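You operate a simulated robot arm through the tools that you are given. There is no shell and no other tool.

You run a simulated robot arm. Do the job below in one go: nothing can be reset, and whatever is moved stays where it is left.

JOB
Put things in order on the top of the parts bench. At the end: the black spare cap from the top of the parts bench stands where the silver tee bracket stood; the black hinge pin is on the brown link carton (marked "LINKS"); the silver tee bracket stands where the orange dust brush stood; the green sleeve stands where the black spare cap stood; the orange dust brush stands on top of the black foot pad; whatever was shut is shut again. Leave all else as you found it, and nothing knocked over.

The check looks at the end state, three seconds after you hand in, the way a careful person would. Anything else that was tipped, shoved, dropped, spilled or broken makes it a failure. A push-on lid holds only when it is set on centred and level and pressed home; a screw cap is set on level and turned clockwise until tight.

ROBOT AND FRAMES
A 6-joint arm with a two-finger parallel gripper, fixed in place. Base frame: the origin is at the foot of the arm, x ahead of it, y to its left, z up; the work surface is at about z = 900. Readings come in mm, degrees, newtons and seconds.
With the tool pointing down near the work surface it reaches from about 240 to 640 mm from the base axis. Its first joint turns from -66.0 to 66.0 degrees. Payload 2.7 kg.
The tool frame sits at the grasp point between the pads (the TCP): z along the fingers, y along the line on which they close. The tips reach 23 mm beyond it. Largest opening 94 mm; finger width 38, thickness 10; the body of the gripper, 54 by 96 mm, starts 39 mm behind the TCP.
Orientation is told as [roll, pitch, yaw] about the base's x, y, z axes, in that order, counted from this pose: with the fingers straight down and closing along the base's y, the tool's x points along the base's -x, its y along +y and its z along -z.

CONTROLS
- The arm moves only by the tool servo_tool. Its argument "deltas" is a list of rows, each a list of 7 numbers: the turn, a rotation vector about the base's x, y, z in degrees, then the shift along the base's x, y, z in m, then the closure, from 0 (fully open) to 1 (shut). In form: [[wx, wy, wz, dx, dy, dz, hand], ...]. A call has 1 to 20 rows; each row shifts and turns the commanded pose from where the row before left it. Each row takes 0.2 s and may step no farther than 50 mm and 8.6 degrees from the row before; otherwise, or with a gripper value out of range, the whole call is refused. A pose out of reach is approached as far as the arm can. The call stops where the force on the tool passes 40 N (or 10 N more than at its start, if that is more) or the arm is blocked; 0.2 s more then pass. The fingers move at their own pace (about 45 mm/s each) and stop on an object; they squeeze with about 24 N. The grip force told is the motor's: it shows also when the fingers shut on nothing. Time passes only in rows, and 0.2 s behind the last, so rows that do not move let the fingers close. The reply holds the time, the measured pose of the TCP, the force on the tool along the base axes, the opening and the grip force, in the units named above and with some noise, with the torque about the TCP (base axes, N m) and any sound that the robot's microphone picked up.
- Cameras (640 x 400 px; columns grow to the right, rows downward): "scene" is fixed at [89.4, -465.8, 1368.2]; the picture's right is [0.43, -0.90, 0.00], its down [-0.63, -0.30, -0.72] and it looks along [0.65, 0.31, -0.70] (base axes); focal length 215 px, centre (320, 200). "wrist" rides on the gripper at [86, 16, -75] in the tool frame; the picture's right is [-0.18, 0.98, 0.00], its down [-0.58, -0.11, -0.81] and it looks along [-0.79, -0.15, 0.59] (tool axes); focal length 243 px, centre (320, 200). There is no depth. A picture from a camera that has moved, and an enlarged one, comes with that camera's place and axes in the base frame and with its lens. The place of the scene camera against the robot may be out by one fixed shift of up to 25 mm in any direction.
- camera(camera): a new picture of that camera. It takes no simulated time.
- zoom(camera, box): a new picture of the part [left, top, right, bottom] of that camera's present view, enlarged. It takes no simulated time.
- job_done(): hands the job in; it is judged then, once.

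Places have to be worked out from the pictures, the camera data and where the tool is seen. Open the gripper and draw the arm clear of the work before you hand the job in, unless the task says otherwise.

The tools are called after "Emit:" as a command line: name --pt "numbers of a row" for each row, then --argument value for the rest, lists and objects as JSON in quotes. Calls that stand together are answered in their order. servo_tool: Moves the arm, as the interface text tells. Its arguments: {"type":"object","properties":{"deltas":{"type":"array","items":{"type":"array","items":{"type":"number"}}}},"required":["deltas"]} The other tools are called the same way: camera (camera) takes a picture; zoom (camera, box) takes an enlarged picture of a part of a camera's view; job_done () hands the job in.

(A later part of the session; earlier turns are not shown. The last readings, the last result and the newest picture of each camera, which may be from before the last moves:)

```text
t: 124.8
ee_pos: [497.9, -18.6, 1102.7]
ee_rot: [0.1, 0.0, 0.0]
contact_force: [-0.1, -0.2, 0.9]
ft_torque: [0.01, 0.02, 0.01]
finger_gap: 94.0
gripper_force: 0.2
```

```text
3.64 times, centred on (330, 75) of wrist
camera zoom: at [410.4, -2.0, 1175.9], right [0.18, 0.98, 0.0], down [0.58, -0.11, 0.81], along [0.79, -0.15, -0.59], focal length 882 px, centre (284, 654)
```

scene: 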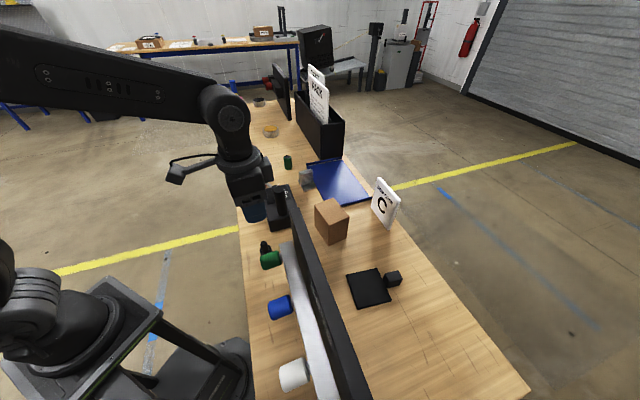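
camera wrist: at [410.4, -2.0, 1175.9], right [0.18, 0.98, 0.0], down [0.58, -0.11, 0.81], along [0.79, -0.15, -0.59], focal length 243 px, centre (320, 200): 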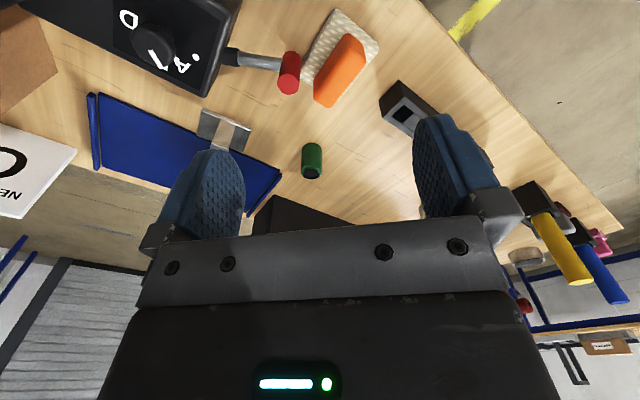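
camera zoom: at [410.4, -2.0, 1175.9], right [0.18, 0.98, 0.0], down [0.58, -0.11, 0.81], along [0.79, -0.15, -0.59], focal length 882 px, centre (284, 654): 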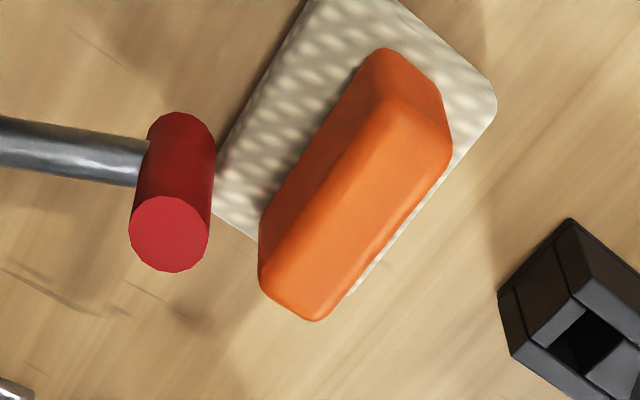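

I'll take a second view from 90 mm to the side to triangulate the brush, and record its spot.

Emit:
servo_tool --pt "0 0 0 0 0.045 0.0 0" --pt "0 0 0 0 0.045 0.0 0" --pt "0 0 0 0 0 0 0" --pt "0 0 0 0 0 0 0"

Emit:
zoom --camera "wrist" --box '[180, 0, 340, 110]'

Emit:
camera --camera "wrist"

```text
t: 125.8
ee_pos: [498.4, 71.4, 1101.6]
ee_rot: [0.2, 0.0, 0.0]
contact_force: [-0.5, -0.3, 0.7]
ft_torque: [0.0, 0.01, 0.0]
finger_gap: 93.9
gripper_force: 0.1
```

```text
3.64 times, centred on (260, 55) of wrist
camera zoom: at [411.2, 88.6, 1176.1], right [0.18, 0.98, 0.0], down [0.58, -0.11, 0.81], along [0.79, -0.15, -0.59], focal length 882 px, centre (538, 727)
```

zoom: 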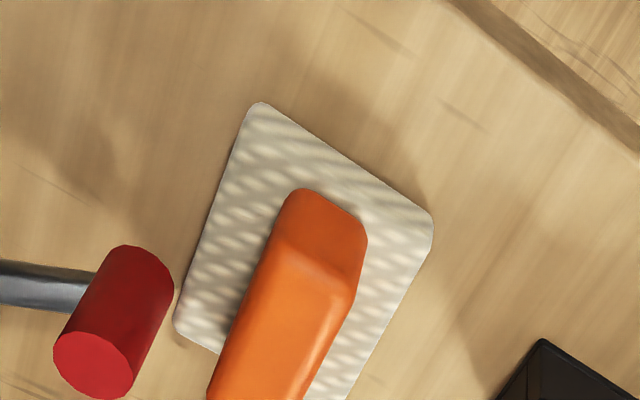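

```text
taken
camera wrist: at [411.2, 88.6, 1176.1], right [0.18, 0.98, 0.0], down [0.58, -0.11, 0.81], along [0.79, -0.15, -0.59], focal length 243 px, centre (320, 200)
```

wrist: 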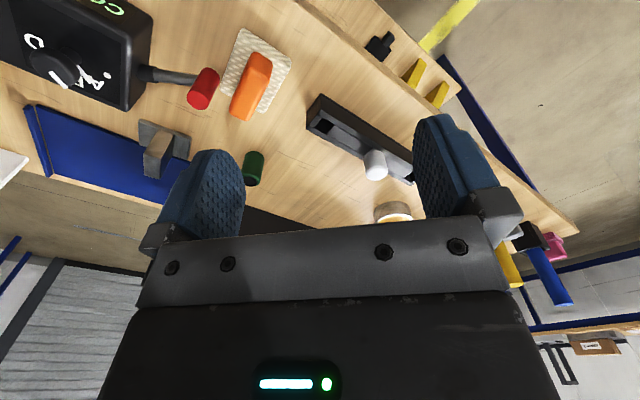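

The brush's centre is about (532, −7.5), long axis at −44°, handle top z≈950; the coder's red lever handle stands close at (520, −52). I'll grip the handle 11 mm off-centre, away from the lever, with a narrow opening.

Emit:
servo_tool --pt "0 0 -7.4 0.0045 -0.012 -0.01 0.3" --pt "0 0 -7.4 0.0045 -0.012 -0.01 0.5" --pt "0 0 -7.4 0.0045 -0.012 -0.01 0.55" --pt "0 0 -7.4 0.0045 -0.012 -0.01 0.55" --pt "0 0 -7.4 0.0045 -0.012 -0.01 0.55" --pt "0 0 -7.4 0.0045 -0.0124 -0.01 0.55" --pt "0 0 0 0 0 0 0.55" --pt "0 0 0 0 0 0 0.55"

Emit:
camera --camera "wrist"

Emit:
zoom --camera "wrist" --box '[240, 20, 400, 140]'

```text
t: 127.6
ee_pos: [527.6, -0.5, 1042.2]
ee_rot: [0.2, 0.0, -44.5]
contact_force: [-0.6, -0.3, -0.4]
ft_torque: [0.01, 0.03, 0.02]
finger_gap: 42.3
gripper_force: 0.1
```

```text
taken
camera wrist: at [476.5, 72.0, 1116.0], right [0.82, 0.57, 0.0], down [0.34, -0.49, 0.81], along [0.46, -0.66, -0.59], focal length 243 px, centre (320, 200)
```

wrist: 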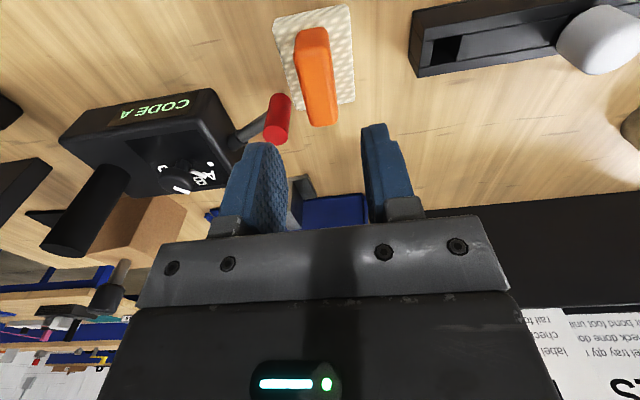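

```text
3.33 times, centred on (320, 80) of wrist
camera zoom: at [476.5, 72.0, 1116.0], right [0.82, 0.57, 0.0], down [0.34, -0.49, 0.81], along [0.46, -0.66, -0.59], focal length 809 px, centre (320, 600)
```

zoom: 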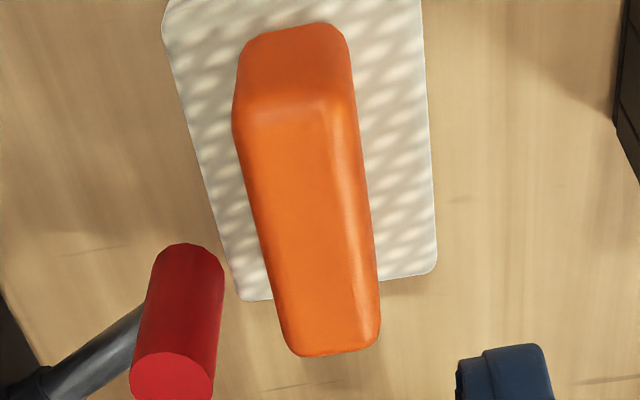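

The handle axis is ~4 mm to one side of the TCP; correcting and shifting a bit further from the lever, then descending to grip.

Emit:
servo_tool --pt "0 0 -0.5 -0.0059 0.0004 -0.03 0.55" --pt "0 0 0 0 0 -0.03 0.55" --pt "0 0 0 0 0 0 0.55" --pt "0 0 0 0 0 0 0.55"

Emit:
camera --camera "wrist"

Emit:
zoom --camera "wrist" --box '[220, 40, 420, 200]'

```text
t: 128.6
ee_pos: [521.7, 1.4, 982.5]
ee_rot: [0.0, 0.0, -44.9]
contact_force: [0.1, 0.5, -0.8]
ft_torque: [-0.01, 0.03, -0.01]
finger_gap: 42.2
gripper_force: 0.1
```

```text
taken
camera wrist: at [470.9, 73.7, 1056.0], right [0.82, 0.57, 0.0], down [0.33, -0.49, 0.81], along [0.46, -0.66, -0.59], focal length 243 px, centre (320, 200)
```

wrist: 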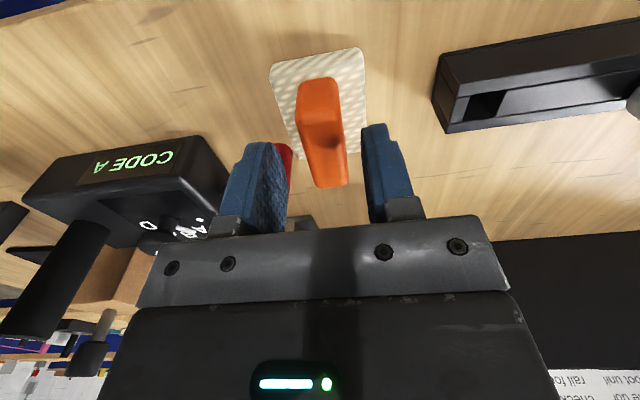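

```text
2.50 times, centred on (320, 120) of wrist
camera zoom: at [470.9, 73.7, 1056.0], right [0.82, 0.57, 0.0], down [0.33, -0.49, 0.81], along [0.46, -0.66, -0.59], focal length 606 px, centre (320, 400)
```

zoom: 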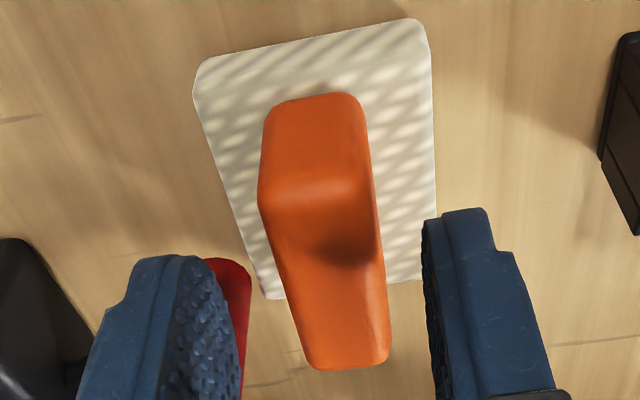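

Centred, with the left finger clear of the red lever. Descending the last 37 mm and closing on the handle.

Emit:
servo_tool --pt "0 0 0 0 0 -0.02 0.55" --pt "0 0 0 0 0 -0.017 0.55" --pt "0 0 0 0 0 0 0.55" --pt "0 0 0 0 0 0 0.8" --pt "0 0 0 0 0 0 0.8" --pt "0 0 0 0 0 0 0.8"

Emit:
camera --camera "wrist"

```text
t: 130.0
ee_pos: [521.7, 0.2, 946.1]
ee_rot: [0.1, 0.0, -44.8]
contact_force: [1.5, 2.0, -0.8]
ft_torque: [0.04, -0.04, 0.05]
finger_gap: 23.2
gripper_force: 23.9
```

```text
taken
camera wrist: at [470.5, 73.2, 1019.6], right [0.82, 0.57, 0.0], down [0.33, -0.49, 0.81], along [0.46, -0.66, -0.59], focal length 243 px, centre (320, 200)
```

wrist: 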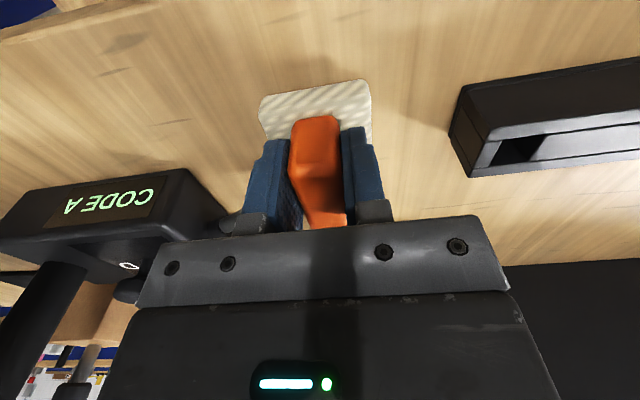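

Handle gripped at 23 mm. Lifting straight up.

Emit:
servo_tool --pt "0 0 0 0 0 0.01 0.8" --pt "0 0 0 0 0 0.02 0.8" --pt "0 0 0 0 0 0.03 0.8" --pt "0 0 0 0 0 0.04 0.8" --pt "0 0 0 0 0 0.04 0.8" --pt "0 0 0 0 0 0 0.8"

Emit:
camera --camera "wrist"

Emit:
zoom --camera "scene" --box '[210, 100, 310, 190]'

```text
t: 131.4
ee_pos: [519.9, -3.6, 1085.9]
ee_rot: [0.1, 0.0, -44.9]
contact_force: [0.7, -0.2, -0.3]
ft_torque: [-0.02, 0.01, -0.03]
finger_gap: 23.5
gripper_force: 24.1
```

```text
taken
camera wrist: at [469.7, 70.8, 1160.8], right [0.82, 0.57, 0.0], down [0.33, -0.49, 0.81], along [0.46, -0.66, -0.59], focal length 243 px, centre (320, 200)
```

wrist: 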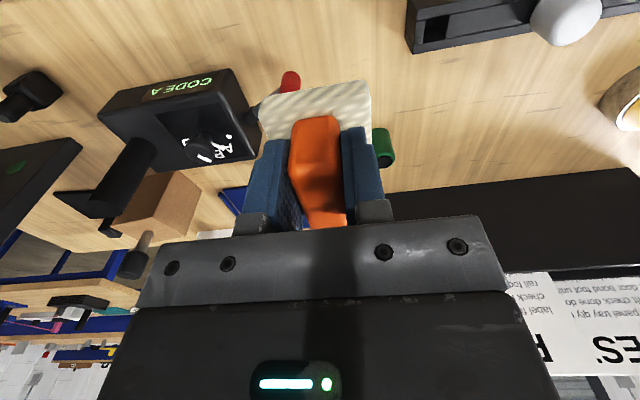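

```text
4.44 times, centred on (260, 145) of scene
camera zoom: at [89.4, -465.8, 1368.2], right [0.43, -0.9, 0.0], down [-0.63, -0.3, -0.72], along [0.65, 0.31, -0.7], focal length 954 px, centre (587, 444)
```

zoom: 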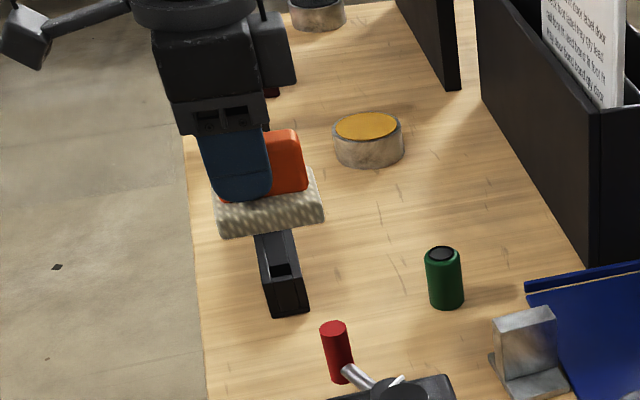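

The brush is held level, bottom ~45 mm below the TCP. I'll carry it at z≈1160 (above the key rack and the pin on the carton), turning the wrist by +84° so its long side lies along the pad's inner direction.

Emit:
servo_tool --pt "0 0 0 -0.0078 -0.0398 0.015 0.8" --pt "0 0 7 -0.0078 -0.0398 0.015 0.8" --pt "0 0 7 -0.0078 -0.0398 0.015 0.8" --pt "0 0 7 -0.0078 -0.0398 0.015 0.8" --pt "0 0 7 -0.0078 -0.0398 0.015 0.8" --pt "0 0 7 -0.02 -0.0425 0.0 0.8" --pt "0 0 7 -0.02 -0.0425 0.0 0.8" --pt "0 0 7 -0.02 -0.0425 0.0 0.8" --pt "0 0 7 -0.02 -0.0425 0.0 0.8" --pt "0 0 7 -0.0254 -0.0355 0.0 0.8" --pt "0 0 7 -0.0254 -0.0355 0.0 0.8" --pt "0 0 7 -0.0252 -0.0354 0.0 0.8" --pt "0 0 7.2 0.0 0.0 -0.02 0.8" --pt "0 0 0 0 0 -0.03 0.8" --pt "0 0 0 0 0 0 0.8"

Emit:
camera --camera "wrist"

Emit:
camera --camera "scene"

```text
t: 134.6
ee_pos: [324.4, -475.9, 1110.9]
ee_rot: [0.1, 0.0, 39.4]
contact_force: [1.0, -0.5, 0.1]
ft_torque: [0.02, 0.03, -0.01]
finger_gap: 23.4
gripper_force: 24.1
```

```text
taken
camera wrist: at [247.7, -517.7, 1184.3], right [-0.48, 0.88, 0.0], down [0.52, 0.28, 0.81], along [0.71, 0.39, -0.59], focal length 243 px, centre (320, 200)
```

wrist: 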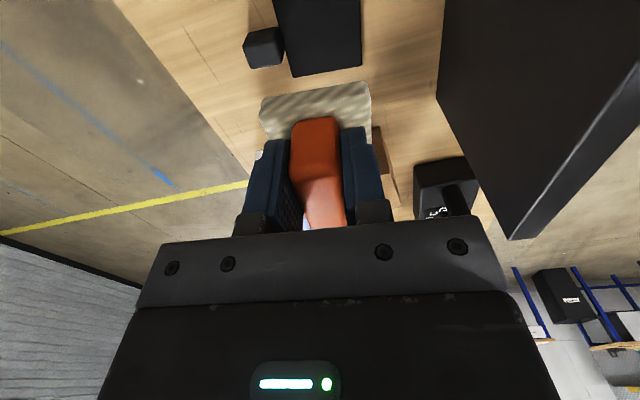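

```text
taken
```

scene: 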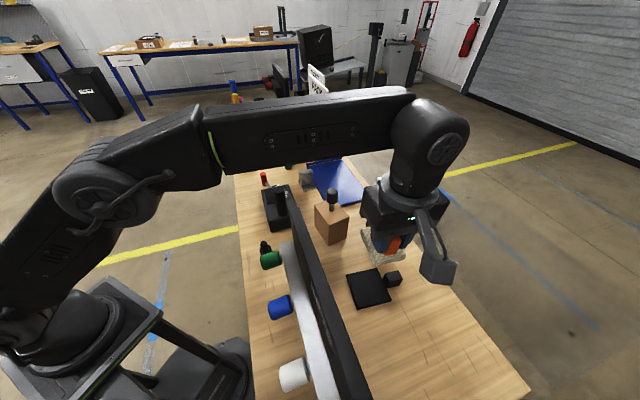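

Above the pad. Zooming to check the brush's alignment against the plate.

Emit:
zoom --camera "wrist" --box '[230, 0, 390, 110]'

Emit:
zoom --camera "wrist" --box '[240, 70, 400, 240]'

```text
3.64 times, centred on (310, 55) of wrist
camera zoom: at [247.7, -517.7, 1184.3], right [-0.48, 0.88, 0.0], down [0.52, 0.28, 0.81], along [0.71, 0.39, -0.59], focal length 882 px, centre (356, 727)
```

zoom: 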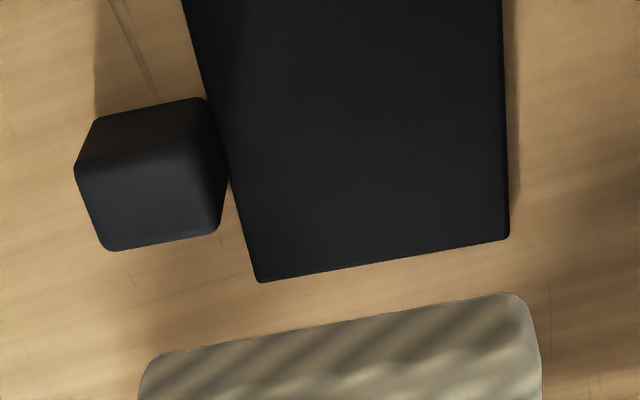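

```text
2.35 times, centred on (320, 155) of wrist
camera zoom: at [247.7, -517.7, 1184.3], right [-0.48, 0.88, 0.0], down [0.52, 0.28, 0.81], along [0.71, 0.39, -0.59], focal length 571 px, centre (320, 306)
```

zoom: 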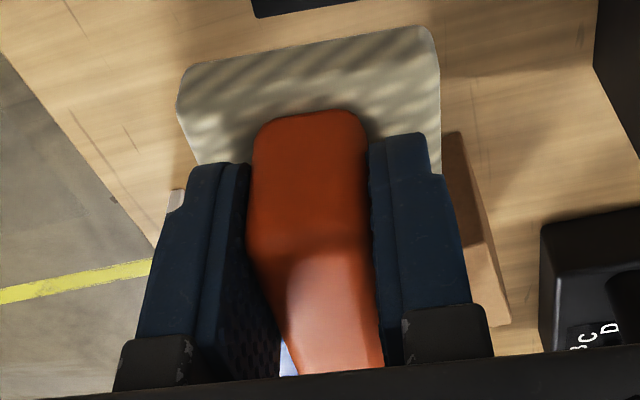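

The pad is where it was; the brush's centre needs a shift of (−3.4, −5.0) mm to sit over the plate's centre. Shifting and lowering to just above it.

Emit:
servo_tool --pt "0 0 0.8 -0.0034 -0.005 -0.03 0.8" --pt "0 0 0 0 0 -0.04 0.8" --pt "0 0 0 0 0 -0.04 0.8" --pt "0 0 0 0 0 -0.03 0.8" --pt "0 0 0 0 0 0 0.8" --pt "0 0 0 0 0 0 0.8"

Emit:
camera --camera "wrist"

Emit:
zoom --camera "scene" --box '[335, 230, 435, 320]'

```text
t: 136.0
ee_pos: [320.9, -482.0, 969.4]
ee_rot: [0.1, 0.0, 40.1]
contact_force: [-0.2, 0.0, -1.6]
ft_torque: [-0.04, 0.02, 0.01]
finger_gap: 23.4
gripper_force: 24.2
```

```text
taken
camera wrist: at [244.2, -524.4, 1043.9], right [-0.49, 0.87, 0.0], down [0.52, 0.29, 0.81], along [0.7, 0.4, -0.59], focal length 243 px, centre (320, 200)
```

wrist: 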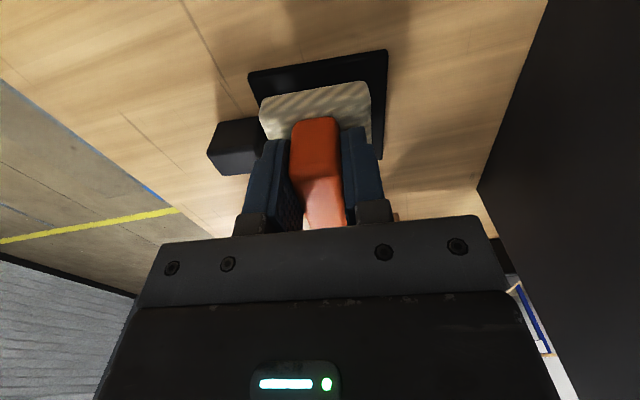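

```text
4.44 times, centred on (385, 275) of scene
camera zoom: at [89.4, -465.8, 1368.2], right [0.43, -0.9, 0.0], down [-0.63, -0.3, -0.72], along [0.65, 0.31, -0.7], focal length 954 px, centre (31, -133)
```

zoom: 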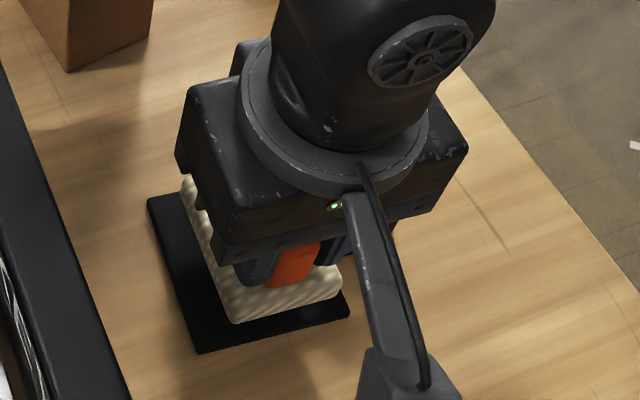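

Emit:
zoom --camera "wrist" --box '[235, 40, 405, 170]'

```text
3.08 times, centred on (320, 105) of wrist
camera zoom: at [244.2, -524.4, 1043.9], right [-0.49, 0.87, 0.0], down [0.52, 0.29, 0.81], along [0.7, 0.4, -0.59], focal length 746 px, centre (320, 492)
```

zoom: 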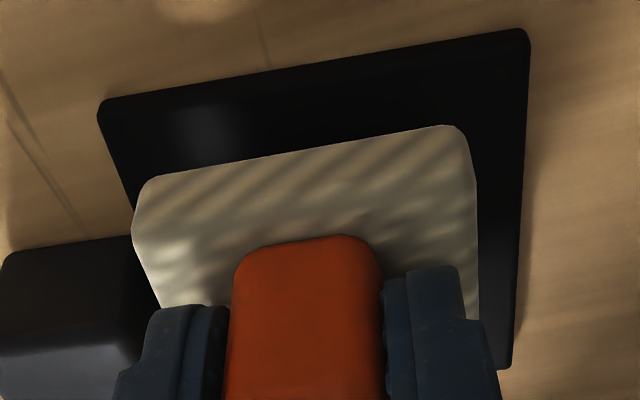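

Brush footprint will be inside the plate (margins ~2–4 mm lengthwise, 13 mm sideways). A tiny 2 mm trim, then lowering to contact.

Emit:
servo_tool --pt "0 0 -0.5 0.0002 0.0021 -0.008 0.8" --pt "0 0 0 0 0 -0.006 0.8" --pt "0 0 0 0 0 0 0.8"

Emit:
servo_tool --pt "0 0 0 0 0 -0.001 0.8" --pt "0 0 0 0 0 -0.001 0.8" --pt "0 0 0 0 0 0 0.8"

```text
t: 136.8
ee_pos: [322.1, -480.5, 955.9]
ee_rot: [0.1, 0.0, 39.6]
contact_force: [0.0, 0.4, -0.6]
ft_torque: [0.0, 0.03, 0.01]
finger_gap: 23.5
gripper_force: 24.3
```

```text
t: 137.6
ee_pos: [322.3, -478.3, 953.8]
ee_rot: [0.1, -0.1, 39.5]
contact_force: [0.3, 0.7, 0.1]
ft_torque: [-0.01, 0.04, -0.02]
finger_gap: 23.3
gripper_force: 24.0
```

Emit:
servo_tool --pt "0 0 0 0 0 -0.0007 0.8" --pt "0 0 0 0 0 -0.0007 0.8" --pt "0 0 0 0 0 0 0.8"

```text
t: 138.4
ee_pos: [321.1, -478.2, 952.4]
ee_rot: [0.1, 0.0, 39.5]
contact_force: [-0.4, 0.4, -0.3]
ft_torque: [0.0, 0.01, 0.0]
finger_gap: 23.3
gripper_force: 23.6
```

Emit:
servo_tool --pt "0 0 0 0 0 -0.0007 0.8" --pt "0 0 0 0 0 -0.0007 0.8" --pt "0 0 0 0 0 0 0.8"

```text
t: 139.2
ee_pos: [321.4, -478.2, 952.4]
ee_rot: [-0.1, -0.1, 39.6]
contact_force: [-3.1, 2.2, 9.0]
ft_torque: [0.26, -0.12, 0.04]
finger_gap: 23.6
gripper_force: 24.1
```

Contact (9 N). Opening gently to ~42 mm and rising.

Emit:
servo_tool --pt "0 0 0 0 0 0.0004 0.72" --pt "0 0 0 0 0 0 0.68" --pt "0 0 0 0 0 0 0.62" --pt "0 0 0 0 0 0 0.55" --pt "0 0 0 0 0 0 0.55" --pt "0 0 0 0 0 0.01 0.55" --pt "0 0 0 0 0 0.03 0.55" --pt "0 0 0 0 0 0.04 0.55" --pt "0 0 0 0 0 0.04 0.55" --pt "0 0 0 0 0 0 0.55"

Emit:
zoom --camera "wrist" --box '[230, 0, 410, 120]'

Emit:
camera --camera "scene"

```text
t: 141.4
ee_pos: [321.5, -480.5, 1072.0]
ee_rot: [0.2, 0.0, 39.5]
contact_force: [-0.3, -1.0, -0.8]
ft_torque: [-0.02, -0.01, -0.02]
finger_gap: 42.2
gripper_force: 0.0
```

```text
3.33 times, centred on (320, 60) of wrist
camera zoom: at [244.5, -521.9, 1146.1], right [-0.48, 0.87, 0.0], down [0.52, 0.29, 0.81], along [0.7, 0.39, -0.59], focal length 809 px, centre (320, 667)
```

zoom: 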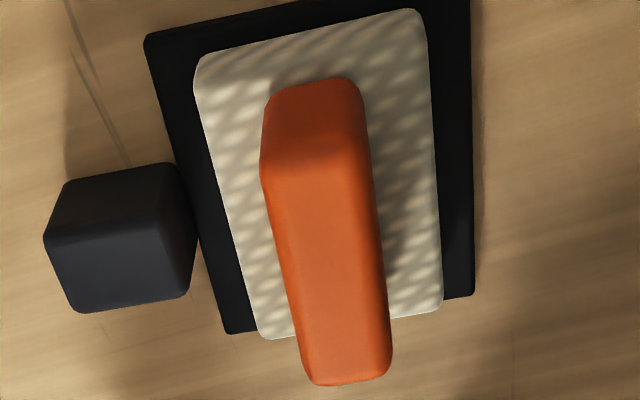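

```text
taken
```

scene: 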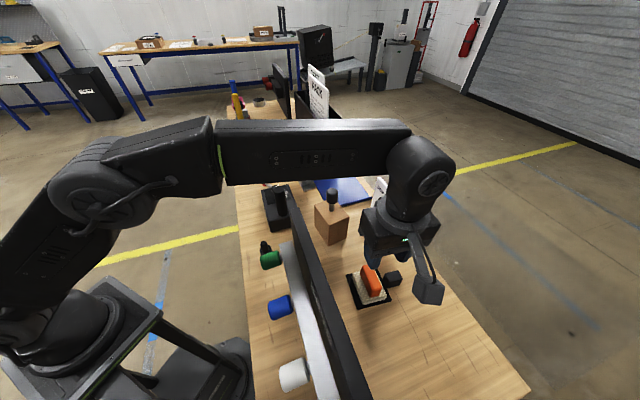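

The brush stands squarely on the pad. Next the bracket at about (597, −169), web 20 mm thick up to z≈954: moving there with yaw −39.5°.

Emit:
servo_tool --pt "0 0 0 0.01 0.015 0.04 0.55" --pt "0 0 -7.2 0.023 0.033 0.02 0.4" --pt "0 0 -7.2 0.023 0.033 0.0 0.3" --pt "0 0 -7.2 0.023 0.033 0.0 0.3" --pt "0 0 -7.2 0.022 0.041 0.0 0.3" --pt "0 0 -7.2 0.022 0.041 0.0 0.3" --pt "0 0 -7.2 0.022 0.041 0.0 0.3" --pt "0 0 -7.2 0.025 0.03 0.0 0.3" --pt "0 0 -7.2 0.025 0.02 0.0 0.3" --pt "0 0 -7.2 0.025 0.02 -0.01 0.3" --pt "0 0 -7.2 0.022 0.005 -0.01 0.3" --pt "0 0 -7.0 0.02 0.0 -0.01 0.3" --pt "0 0 0 0 0 0 0.3" --pt "0 0 0 0 0 0 0.3"

Emit:
camera --camera "wrist"

Emit:
zoom --camera "wrist" --box '[230, 0, 410, 120]'

```text
t: 144.4
ee_pos: [580.2, -164.5, 1101.5]
ee_rot: [0.1, 0.0, -39.5]
contact_force: [-0.3, 0.0, 0.2]
ft_torque: [-0.01, -0.02, 0.02]
finger_gap: 65.8
gripper_force: 0.1
out of reach, approached as far as the arm can: row 12
```

```text
taken
camera wrist: at [523.1, -97.0, 1174.9], right [0.77, 0.64, 0.0], down [0.38, -0.45, 0.81], along [0.52, -0.62, -0.59], focal length 243 px, centre (320, 200)
```

wrist: 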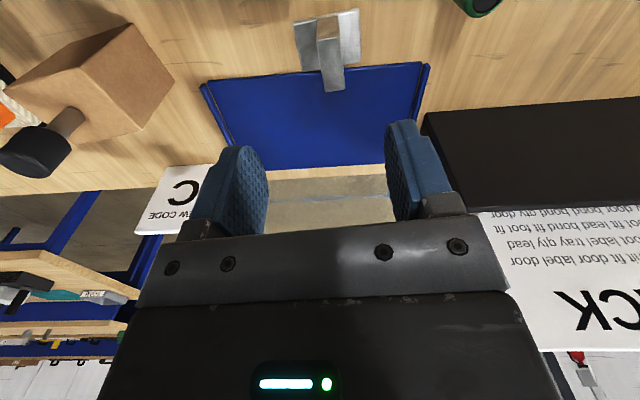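

```text
3.33 times, centred on (320, 60) of wrist
camera zoom: at [523.1, -97.0, 1174.9], right [0.77, 0.64, 0.0], down [0.38, -0.45, 0.81], along [0.52, -0.62, -0.59], focal length 809 px, centre (320, 667)
```

zoom: 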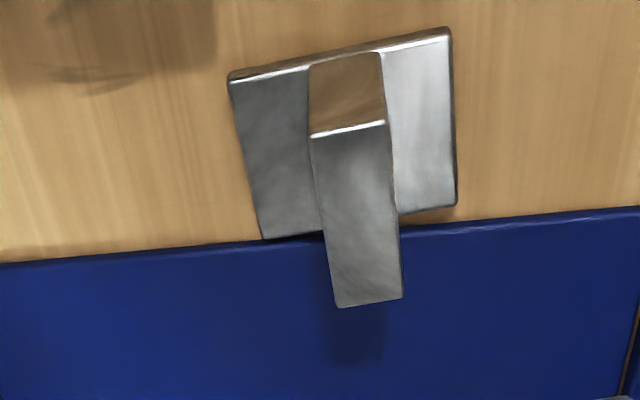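

Bracket web centre measured at (597, −169.5), thickness direction ~48.5°. Moving over it and lower.

Emit:
servo_tool --pt "0 0 -2 0.005 -0.002 -0.04 0.35" --pt "0 0 0 0.006 -0.002 -0.04 0.4" --pt "0 0 0 0.007 -0.0015 -0.02 0.45" --pt "0 0 0 0 0 0 0.45" --pt "0 0 0 0 0 0 0.45"

Emit:
camera --camera "wrist"

Emit:
zoom --camera "wrist" --box '[220, 40, 420, 200]'

```text
t: 145.6
ee_pos: [597.4, -172.5, 1000.9]
ee_rot: [0.1, 0.1, -41.3]
contact_force: [-0.2, -0.8, 0.4]
ft_torque: [0.01, -0.01, -0.01]
finger_gap: 51.5
gripper_force: 0.1
```

```text
taken
camera wrist: at [543.0, -102.0, 1074.3], right [0.79, 0.62, 0.0], down [0.36, -0.47, 0.81], along [0.5, -0.64, -0.59], focal length 243 px, centre (320, 200)
```

wrist: 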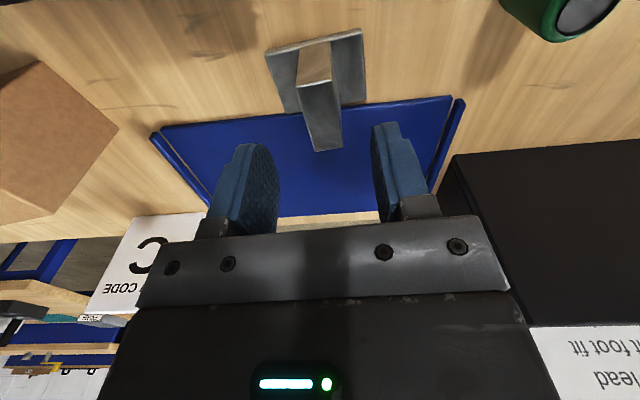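

```text
2.50 times, centred on (320, 120) of wrist
camera zoom: at [543.0, -102.0, 1074.3], right [0.79, 0.62, 0.0], down [0.36, -0.47, 0.81], along [0.5, -0.64, -0.59], focal length 606 px, centre (320, 400)
```

zoom: 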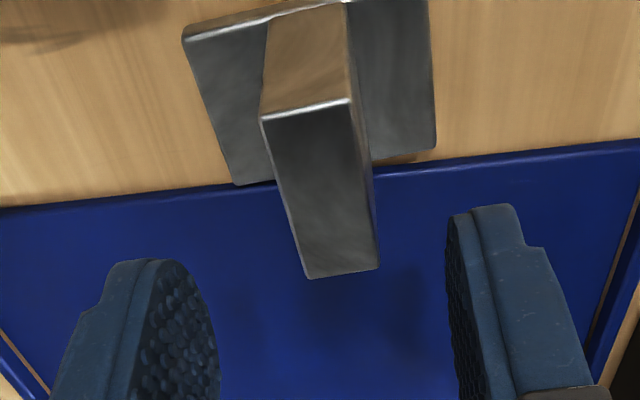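

Nearly centred (0.6, 1.6 mm off). Trimming and descending along the web.

Emit:
servo_tool --pt "0 0 0 0.0006 0.0016 -0.02 0.45" --pt "0 0 0 0 0 -0.02 0.45" --pt "0 0 0 0 0 -0.017 0.45" --pt "0 0 0 0 0 0 0.45"

Emit:
zoom --camera "wrist" --box '[220, 60, 420, 220]'

```text
t: 146.6
ee_pos: [598.9, -169.4, 943.9]
ee_rot: [0.0, 0.0, -41.5]
contact_force: [0.5, -1.1, 0.4]
ft_torque: [-0.03, -0.01, -0.01]
finger_gap: 51.8
gripper_force: 0.1
```

```text
2.50 times, centred on (320, 140) of wrist
camera zoom: at [543.8, -99.8, 1017.7], right [0.79, 0.62, 0.0], down [0.36, -0.47, 0.81], along [0.5, -0.64, -0.59], focal length 606 px, centre (320, 350)
```

zoom: 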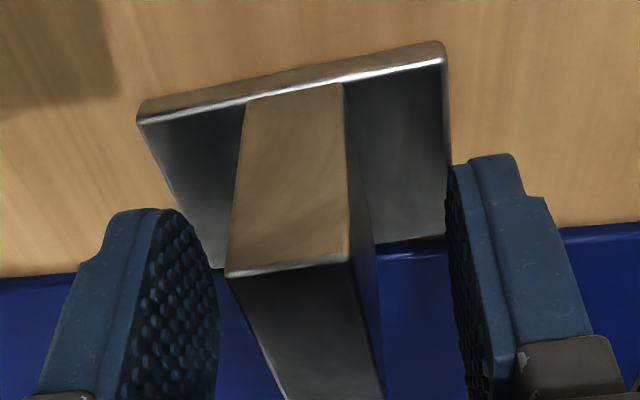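

Reached fine with the tool straight. Closing on the web.

Emit:
servo_tool --pt "0 0 0 0 0 0 0.6" --pt "0 0 0 0 0 0 0.85" --pt "0 0 0 0 0 0 0.85" --pt "0 0 0 0 0 0 0.85" --pt "0 0 0 0 0 0 0.85"

Emit:
zoom --camera "wrist" --box '[220, 60, 420, 220]'

```text
t: 147.8
ee_pos: [598.9, -170.0, 944.6]
ee_rot: [0.1, 0.0, -41.3]
contact_force: [-0.8, -0.3, -0.8]
ft_torque: [-0.04, 0.04, 0.01]
finger_gap: 19.7
gripper_force: 24.0
```

```text
2.50 times, centred on (320, 140) of wrist
camera zoom: at [543.7, -99.8, 1018.1], right [0.79, 0.62, 0.0], down [0.36, -0.47, 0.81], along [0.5, -0.64, -0.59], focal length 606 px, centre (320, 350)
```

zoom: 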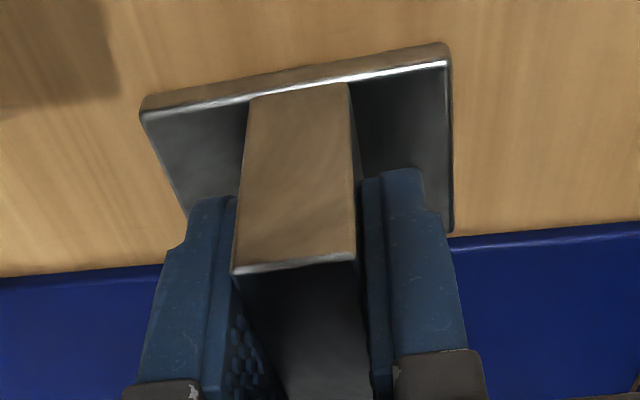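

Web gripped at 19.7 mm. Lifting it and carrying it to above the brush's old spot (532.5, −9), turning so the fingers stay clear of the red lever.

Emit:
servo_tool --pt "0 0 0 0 0 0.01 0.85" --pt "0 0 0 0 0 0.02 0.85" --pt "0 0 0 0 0 0.03 0.85" --pt "0 0 0 -0.012 0.02 0.02 0.85" --pt "0 0 7.9 -0.014 0.035 0.01 0.85" --pt "0 0 7.9 -0.014 0.035 0 0.85" --pt "0 0 7.9 -0.014 0.035 0 0.85" --pt "0 0 7.9 -0.011 0.0346 0 0.85" --pt "0 0 7.9 0 0 0 0.85" --pt "0 0 7.9 0 0 0 0.85" --pt "0 0 7.9 0 0 0 0.85" --pt "0 0 7.9 0 0 0 0.85" --pt "0 0 7.9 0 0 0 0.85" --pt "0 0 7.9 0 0 0 0.85" --pt "0 0 7.9 0 0 0 0.85" --pt "0 0 0 0 0 0 0.85" --pt "0 0 0 0 0 0 0.85"

Emit:
camera --camera "wrist"

Emit:
zoom --camera "scene" --box '[220, 110, 330, 200]'

```text
t: 151.4
ee_pos: [534.3, -9.9, 1034.2]
ee_rot: [0.2, 0.1, 45.4]
contact_force: [-1.0, -0.8, -0.7]
ft_torque: [0.0, -0.01, 0.0]
finger_gap: 19.9
gripper_force: 24.1
```

```text
taken
camera wrist: at [461.3, -59.5, 1107.4], right [-0.57, 0.82, 0.0], down [0.49, 0.34, 0.81], along [0.66, 0.46, -0.59], focal length 243 px, centre (320, 200)
```

wrist: 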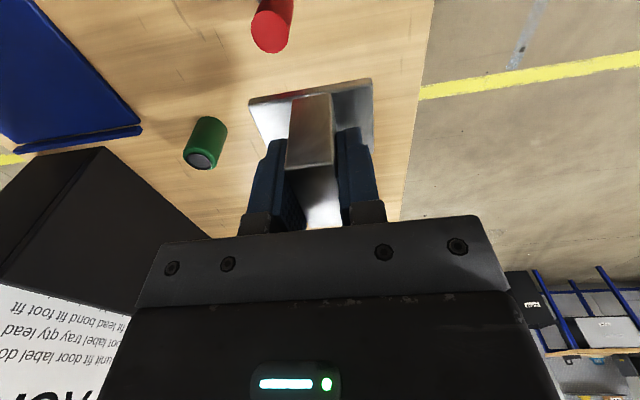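

```text
4.44 times, centred on (275, 155) of scene
camera zoom: at [89.4, -465.8, 1368.2], right [0.43, -0.9, 0.0], down [-0.63, -0.3, -0.72], along [0.65, 0.31, -0.7], focal length 954 px, centre (520, 400)
```

zoom: 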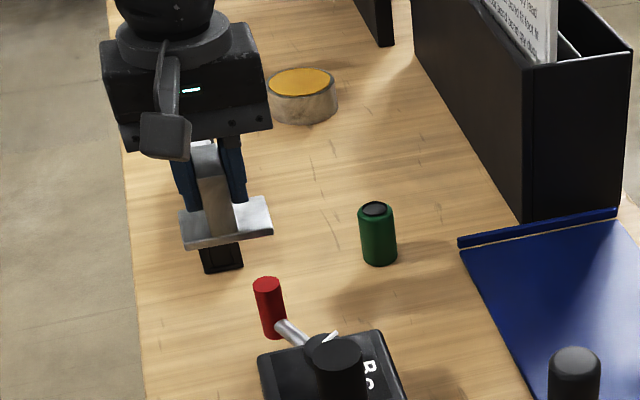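

Positioned over the old brush spot with 5 mm to the lever. Lowering it to the bench.

Emit:
servo_tool --pt "0 0 0 -0.0006 0.0005 -0.03 0.85" --pt "0 0 0 0 0 -0.03 0.85" --pt "0 0 0 0 0 -0.02 0.85" --pt "0 0 0 0 0 -0.005 0.85" --pt "0 0 0 0 0 0 0.85"

Emit:
camera --camera "wrist"

Emit:
servo_tool --pt "0 0 0 0 0 -0.001 0.85" --pt "0 0 0 0 0 -0.001 0.85" --pt "0 0 0 0 0 0 0.85"

```text
t: 152.6
ee_pos: [531.8, -9.4, 950.0]
ee_rot: [0.1, 0.0, 45.5]
contact_force: [0.2, 0.4, -1.0]
ft_torque: [-0.01, 0.0, -0.01]
finger_gap: 19.5
gripper_force: 24.5
```

```text
taken
camera wrist: at [459.0, -59.2, 1022.6], right [-0.57, 0.82, 0.0], down [0.49, 0.34, 0.81], along [0.66, 0.46, -0.59], focal length 243 px, centre (320, 200)
```

wrist: 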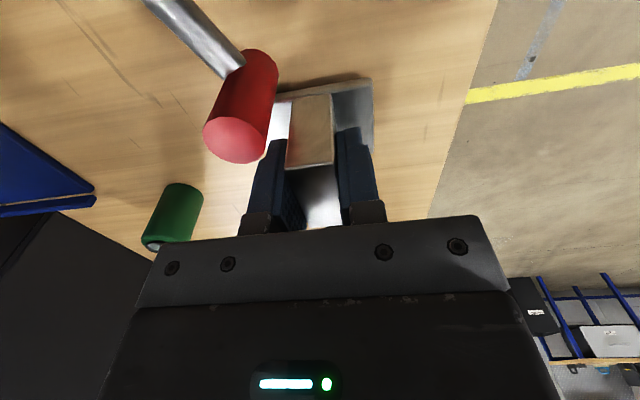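

```text
t: 153.4
ee_pos: [532.6, -10.2, 946.1]
ee_rot: [0.1, 0.0, 45.6]
contact_force: [-0.5, 0.0, -1.3]
ft_torque: [0.03, 0.04, 0.02]
finger_gap: 19.7
gripper_force: 24.1
```

Emit:
servo_tool --pt "0 0 0 0 0 -0.001 0.85" --pt "0 0 0 0 0 -0.001 0.85" --pt "0 0 0 0 0 0 0.85"

```text
t: 154.2
ee_pos: [532.3, -8.6, 944.5]
ee_rot: [0.1, 0.0, 45.5]
contact_force: [0.3, 0.6, -0.6]
ft_torque: [0.0, -0.01, -0.02]
finger_gap: 19.7
gripper_force: 24.3
```

Emit:
servo_tool --pt "0 0 0 0 0 -0.0007 0.85" --pt "0 0 0 0 0 -0.0007 0.85" --pt "0 0 0 0 0 0 0.85"

```text
t: 155.0
ee_pos: [532.2, -9.7, 943.7]
ee_rot: [0.0, -0.1, 45.5]
contact_force: [-3.8, 2.5, 12.8]
ft_torque: [-0.09, 0.24, -0.02]
finger_gap: 19.5
gripper_force: 24.2
```

On the bench (12.8 N). Opening and rising.

Emit:
servo_tool --pt "0 0 0 0 0 0.0005 0.78" --pt "0 0 0 0 0 0 0.7" --pt "0 0 0 0 0 0 0.6" --pt "0 0 0 0 0 0 0.55" --pt "0 0 0 0 0 0.01 0.55" --pt "0 0 0 0 0 0.03 0.55" --pt "0 0 0 0 0 0.04 0.55" --pt "0 0 0 0 0 0.04 0.55" --pt "0 0 0 0 0 0.02 0.4" --pt "0 0 0 0 0 0 0.4"

Emit:
camera --camera "wrist"

Emit:
zoom --camera "scene" --box '[230, 140, 330, 210]'

```text
t: 157.2
ee_pos: [532.2, -9.3, 1083.6]
ee_rot: [0.2, 0.1, 45.5]
contact_force: [-0.2, 0.1, -0.1]
ft_torque: [0.01, 0.0, -0.02]
finger_gap: 56.4
gripper_force: 0.1
```

```text
taken
camera wrist: at [460.0, -58.9, 1157.6], right [-0.57, 0.82, 0.0], down [0.49, 0.34, 0.81], along [0.66, 0.46, -0.59], focal length 243 px, centre (320, 200)
```

wrist: 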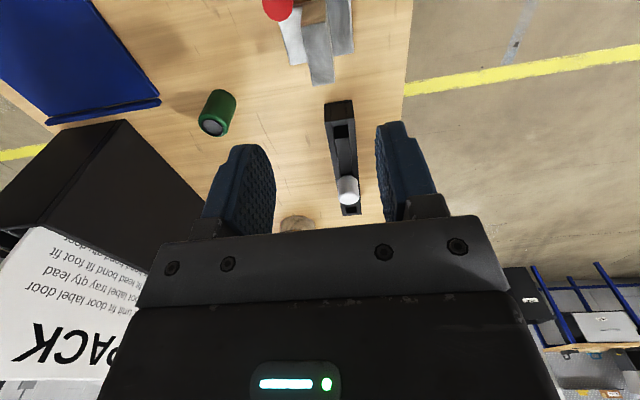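

```text
5.71 times, centred on (280, 175) of scene
camera zoom: at [89.4, -465.8, 1368.2], right [0.43, -0.9, 0.0], down [-0.63, -0.3, -0.72], along [0.65, 0.31, -0.7], focal length 1227 px, centre (549, 343)
```

zoom: 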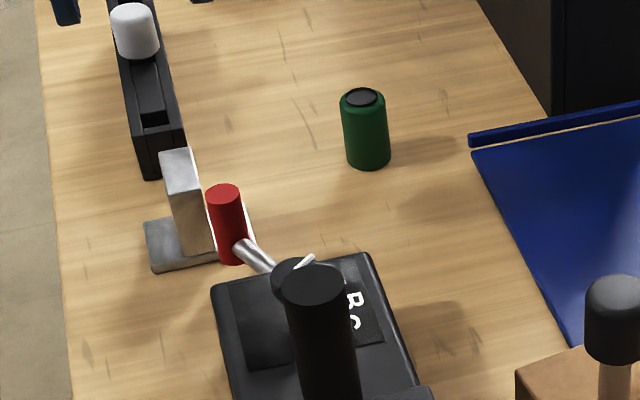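

The bracket stands in the brush's old place, clear of the lever. Next the spare cap (block with stud): moving above it with yaw −40°.

Emit:
servo_tool --pt "0 0 -7.8 -0.0212 -0.0188 0.01 0.4" --pt "0 0 -7.8 -0.0212 -0.0188 0.01 0.4" --pt "0 0 -7.8 -0.0212 -0.0188 0 0.45" --pt "0 0 -7.8 -0.0212 -0.0188 0 0.45" --pt "0 0 -7.8 -0.0212 -0.0188 0 0.45" --pt "0 0 -7.8 -0.0212 -0.0188 0 0.45" --pt "0 0 -7.8 -0.0212 -0.0188 0 0.45" --pt "0 0 -7.8 -0.0212 -0.0188 0 0.45" --pt "0 0 -7.8 -0.0212 -0.0188 0 0.45" --pt "0 0 -7.8 -0.0212 -0.0188 0 0.45" --pt "0 0 -7.5 -0.0212 -0.0188 0 0.45" --pt "0 0 0 0 0 -0.02 0.45" --pt "0 0 0 0 0 -0.02 0.45" --pt "0 0 0 0 0 0 0.45"

Emit:
camera --camera "wrist"

Emit:
zoom --camera "wrist" --box '[270, 10, 370, 100]'

```text
t: 160.2
ee_pos: [299.9, -218.9, 1064.8]
ee_rot: [0.1, 0.0, -40.1]
contact_force: [0.8, 0.1, 0.1]
ft_torque: [-0.04, 0.0, 0.02]
finger_gap: 51.6
gripper_force: 0.0
```

```text
taken
camera wrist: at [243.1, -149.2, 1137.3], right [0.77, 0.63, 0.0], down [0.37, -0.46, 0.81], along [0.51, -0.62, -0.59], focal length 243 px, centre (320, 200)
```

wrist: 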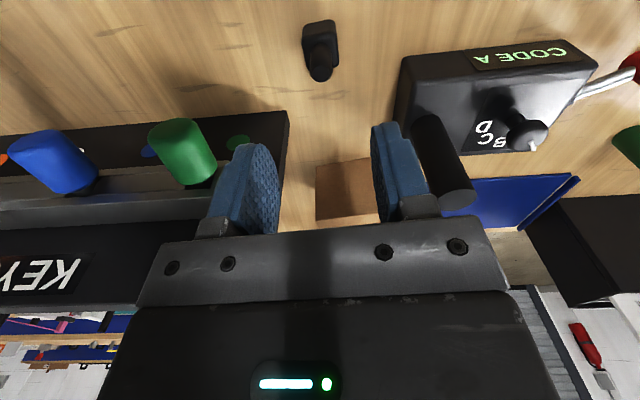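

```text
4.44 times, centred on (320, 55) of wrist
camera zoom: at [243.1, -149.2, 1137.3], right [0.77, 0.63, 0.0], down [0.37, -0.46, 0.81], along [0.51, -0.62, -0.59], focal length 1078 px, centre (320, 844)
```

zoom: 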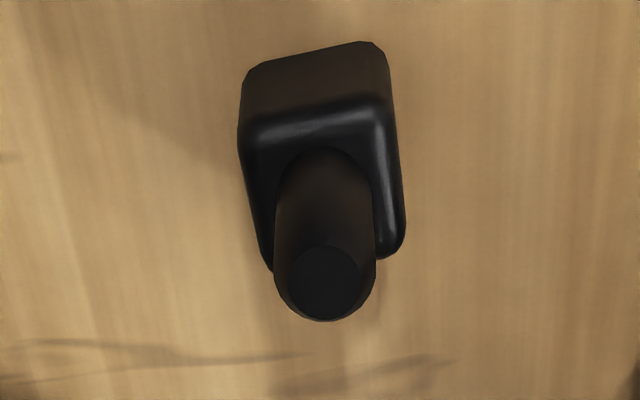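

The cap is aligned with the fingers at (299, −216). Trimming under 1 mm and descending to grip its block.

Emit:
servo_tool --pt "0 0 0 0.0004 0.0009 -0.04 0.45" --pt "0 0 0 0 0 -0.04 0.45" --pt "0 0 0 0 0 -0.03 0.45" --pt "0 0 0 0 0 -0.024 0.45" --pt "0 0 0 0 0 0 0.45"

Emit:
camera --camera "wrist"

```text
t: 161.4
ee_pos: [299.2, -215.7, 928.3]
ee_rot: [0.1, -0.1, -40.1]
contact_force: [-0.3, 0.4, -0.4]
ft_torque: [0.01, 0.0, 0.02]
finger_gap: 51.4
gripper_force: 0.1
```

```text
taken
camera wrist: at [242.9, -146.5, 1002.1], right [0.77, 0.63, 0.0], down [0.37, -0.46, 0.81], along [0.51, -0.62, -0.59], focal length 243 px, centre (320, 200)
```

wrist: 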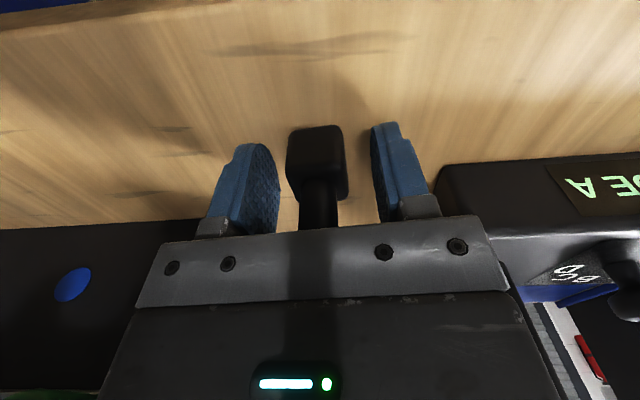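

Fingers around the block, the stud just below the palm. Closing.

Emit:
servo_tool --pt "0 0 0 0 0 0 0.6" --pt "0 0 0 0 0 0 0.85" --pt "0 0 0 0 0 0 0.85" --pt "0 0 0 0 0 0 0.85" --pt "0 0 0 0 0 0.02 0.85" --pt "0 0 0 0 0 0.03 0.85" --pt "0 0 0 0 0 0 0.85"

Emit:
camera --camera "wrist"

```text
t: 163.0
ee_pos: [298.7, -215.4, 981.2]
ee_rot: [0.1, 0.0, -40.0]
contact_force: [0.5, -0.1, 0.0]
ft_torque: [0.0, -0.01, -0.06]
finger_gap: 27.3
gripper_force: 24.2
```

```text
taken
camera wrist: at [243.2, -146.4, 1054.0], right [0.77, 0.63, 0.0], down [0.37, -0.46, 0.81], along [0.51, -0.62, -0.59], focal length 243 px, centre (320, 200)
```

wrist: 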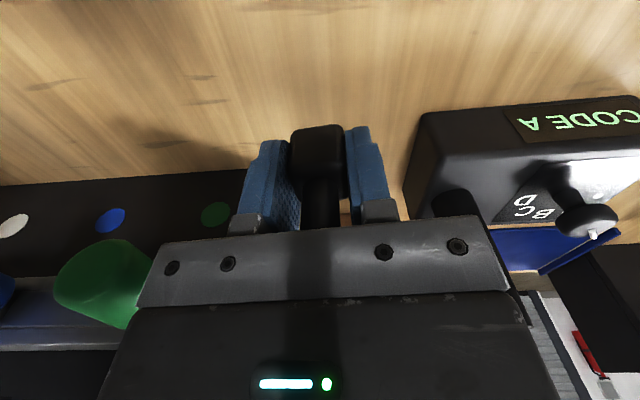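

Cap held. Raising and carrying it around the coder (via its robot side) to the bracket's old spot (597, −169.5).

Emit:
servo_tool --pt "0 0 0 0 0 0.04 0.85" --pt "0 0 0 0 0 0.04 0.85" --pt "0 0 0 0 0 0.02 0.85" --pt "0 0 0 0.03025 0.034 0 0.85" --pt "0 0 0 0.03025 0.034 0 0.85" --pt "0 0 0 0.03025 0.034 0 0.85" --pt "0 0 0 0.03025 0.034 0 0.85" --pt "0 0 0 0.04 -0.01 0 0.85" --pt "0 0 0 0.04 -0.01 0 0.85" --pt "0 0 0 0.04 -0.01 -0.01 0.85" --pt "0 0 0 0.0285 -0.0297 -0.025 0.85" --pt "0 0 0 0.0285 -0.0297 -0.025 0.85" --pt "0 0 0 0 0 -0.02 0.85" --pt "0 0 0 0 0 0 0.85" --pt "0 0 0 0 0 0 0.85"

Emit:
camera --camera "wrist"

Emit:
zoom --camera "scene" --box '[260, 130, 360, 210]'

```text
t: 166.2
ee_pos: [595.9, -167.9, 999.1]
ee_rot: [0.1, -0.1, -40.0]
contact_force: [0.3, 0.4, -0.1]
ft_torque: [-0.02, 0.02, 0.01]
finger_gap: 26.8
gripper_force: 23.8
```

```text
taken
camera wrist: at [540.3, -99.3, 1072.3], right [0.77, 0.63, 0.0], down [0.37, -0.46, 0.81], along [0.51, -0.62, -0.59], focal length 243 px, centre (320, 200)
```

wrist: 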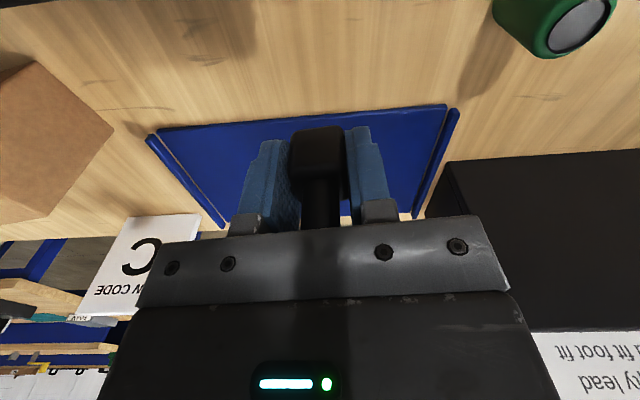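

```text
5.00 times, centred on (310, 170) of scene
camera zoom: at [89.4, -465.8, 1368.2], right [0.43, -0.9, 0.0], down [-0.63, -0.3, -0.72], along [0.65, 0.31, -0.7], focal length 1074 px, centre (370, 350)
```

zoom: 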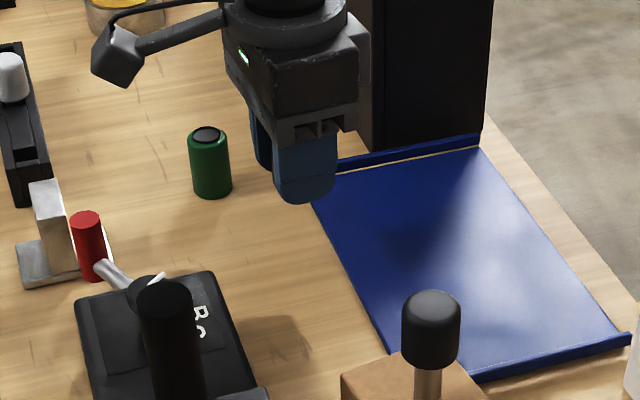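

At (596, −167); trimming (+1, −2.7) mm and lowering to the bench.

Emit:
servo_tool --pt "0 0 0 0.0011 -0.0025 -0.03 0.85" --pt "0 0 0 0 0 -0.025 0.85" --pt "0 0 0 0 0 -0.01 0.85" --pt "0 0 0 0 0 0 0.85"

Emit:
servo_tool --pt "0 0 0 0 0 -0.001 0.85" --pt "0 0 0 0 0 -0.001 0.85" --pt "0 0 0 0 0 0 0.85"

Emit:
camera --camera "wrist"

```text
t: 167.2
ee_pos: [597.8, -171.5, 933.8]
ee_rot: [0.1, 0.0, -40.0]
contact_force: [0.1, -0.5, 1.0]
ft_torque: [0.0, 0.0, 0.03]
finger_gap: 27.2
gripper_force: 24.4
```

```text
t: 168.0
ee_pos: [599.0, -171.5, 930.6]
ee_rot: [0.1, 0.0, -40.1]
contact_force: [-0.1, -0.6, 0.2]
ft_torque: [0.0, 0.02, -0.01]
finger_gap: 27.2
gripper_force: 23.9
```

```text
taken
camera wrist: at [542.6, -102.3, 1005.2], right [0.77, 0.63, 0.0], down [0.37, -0.46, 0.81], along [0.51, -0.62, -0.59], focal length 243 px, centre (320, 200)
```

wrist: 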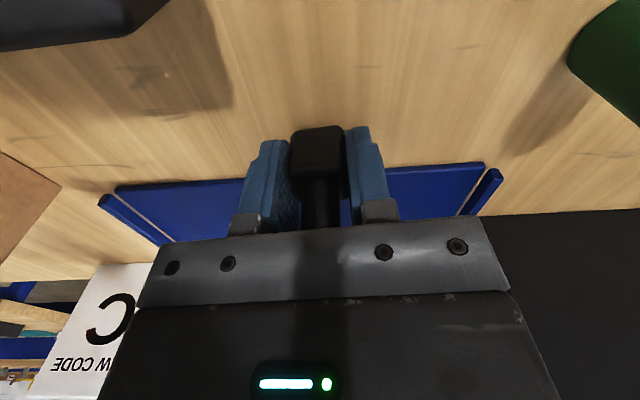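

Emit:
servo_tool --pt "0 0 0 0 0 -0.001 0.85" --pt "0 0 0 0 0 -0.001 0.85" --pt "0 0 0 0 0 0 0.85"

```text
t: 168.8
ee_pos: [598.7, -171.6, 930.7]
ee_rot: [0.1, 0.0, -40.0]
contact_force: [0.3, -0.8, -0.6]
ft_torque: [0.02, 0.02, 0.05]
finger_gap: 27.0
gripper_force: 23.2
```

Emit:
servo_tool --pt "0 0 0 0 0 -0.0008 0.85" --pt "0 0 0 0 0 -0.0008 0.85" --pt "0 0 0 0 0 0 0.85"

```text
t: 169.6
ee_pos: [598.8, -171.3, 929.7]
ee_rot: [0.2, 0.0, -40.0]
contact_force: [-1.0, -0.2, -0.1]
ft_torque: [0.0, 0.02, -0.01]
finger_gap: 27.1
gripper_force: 24.2
```

Emit:
servo_tool --pt "0 0 0 0 0 -0.0006 0.85" --pt "0 0 0 0 0 -0.0006 0.85" --pt "0 0 0 0 0 0 0.85"

```text
t: 170.4
ee_pos: [599.1, -171.1, 928.2]
ee_rot: [0.1, -0.1, -40.0]
contact_force: [-1.1, 0.2, 3.6]
ft_torque: [0.01, 0.01, 0.01]
finger_gap: 27.4
gripper_force: 23.2
```

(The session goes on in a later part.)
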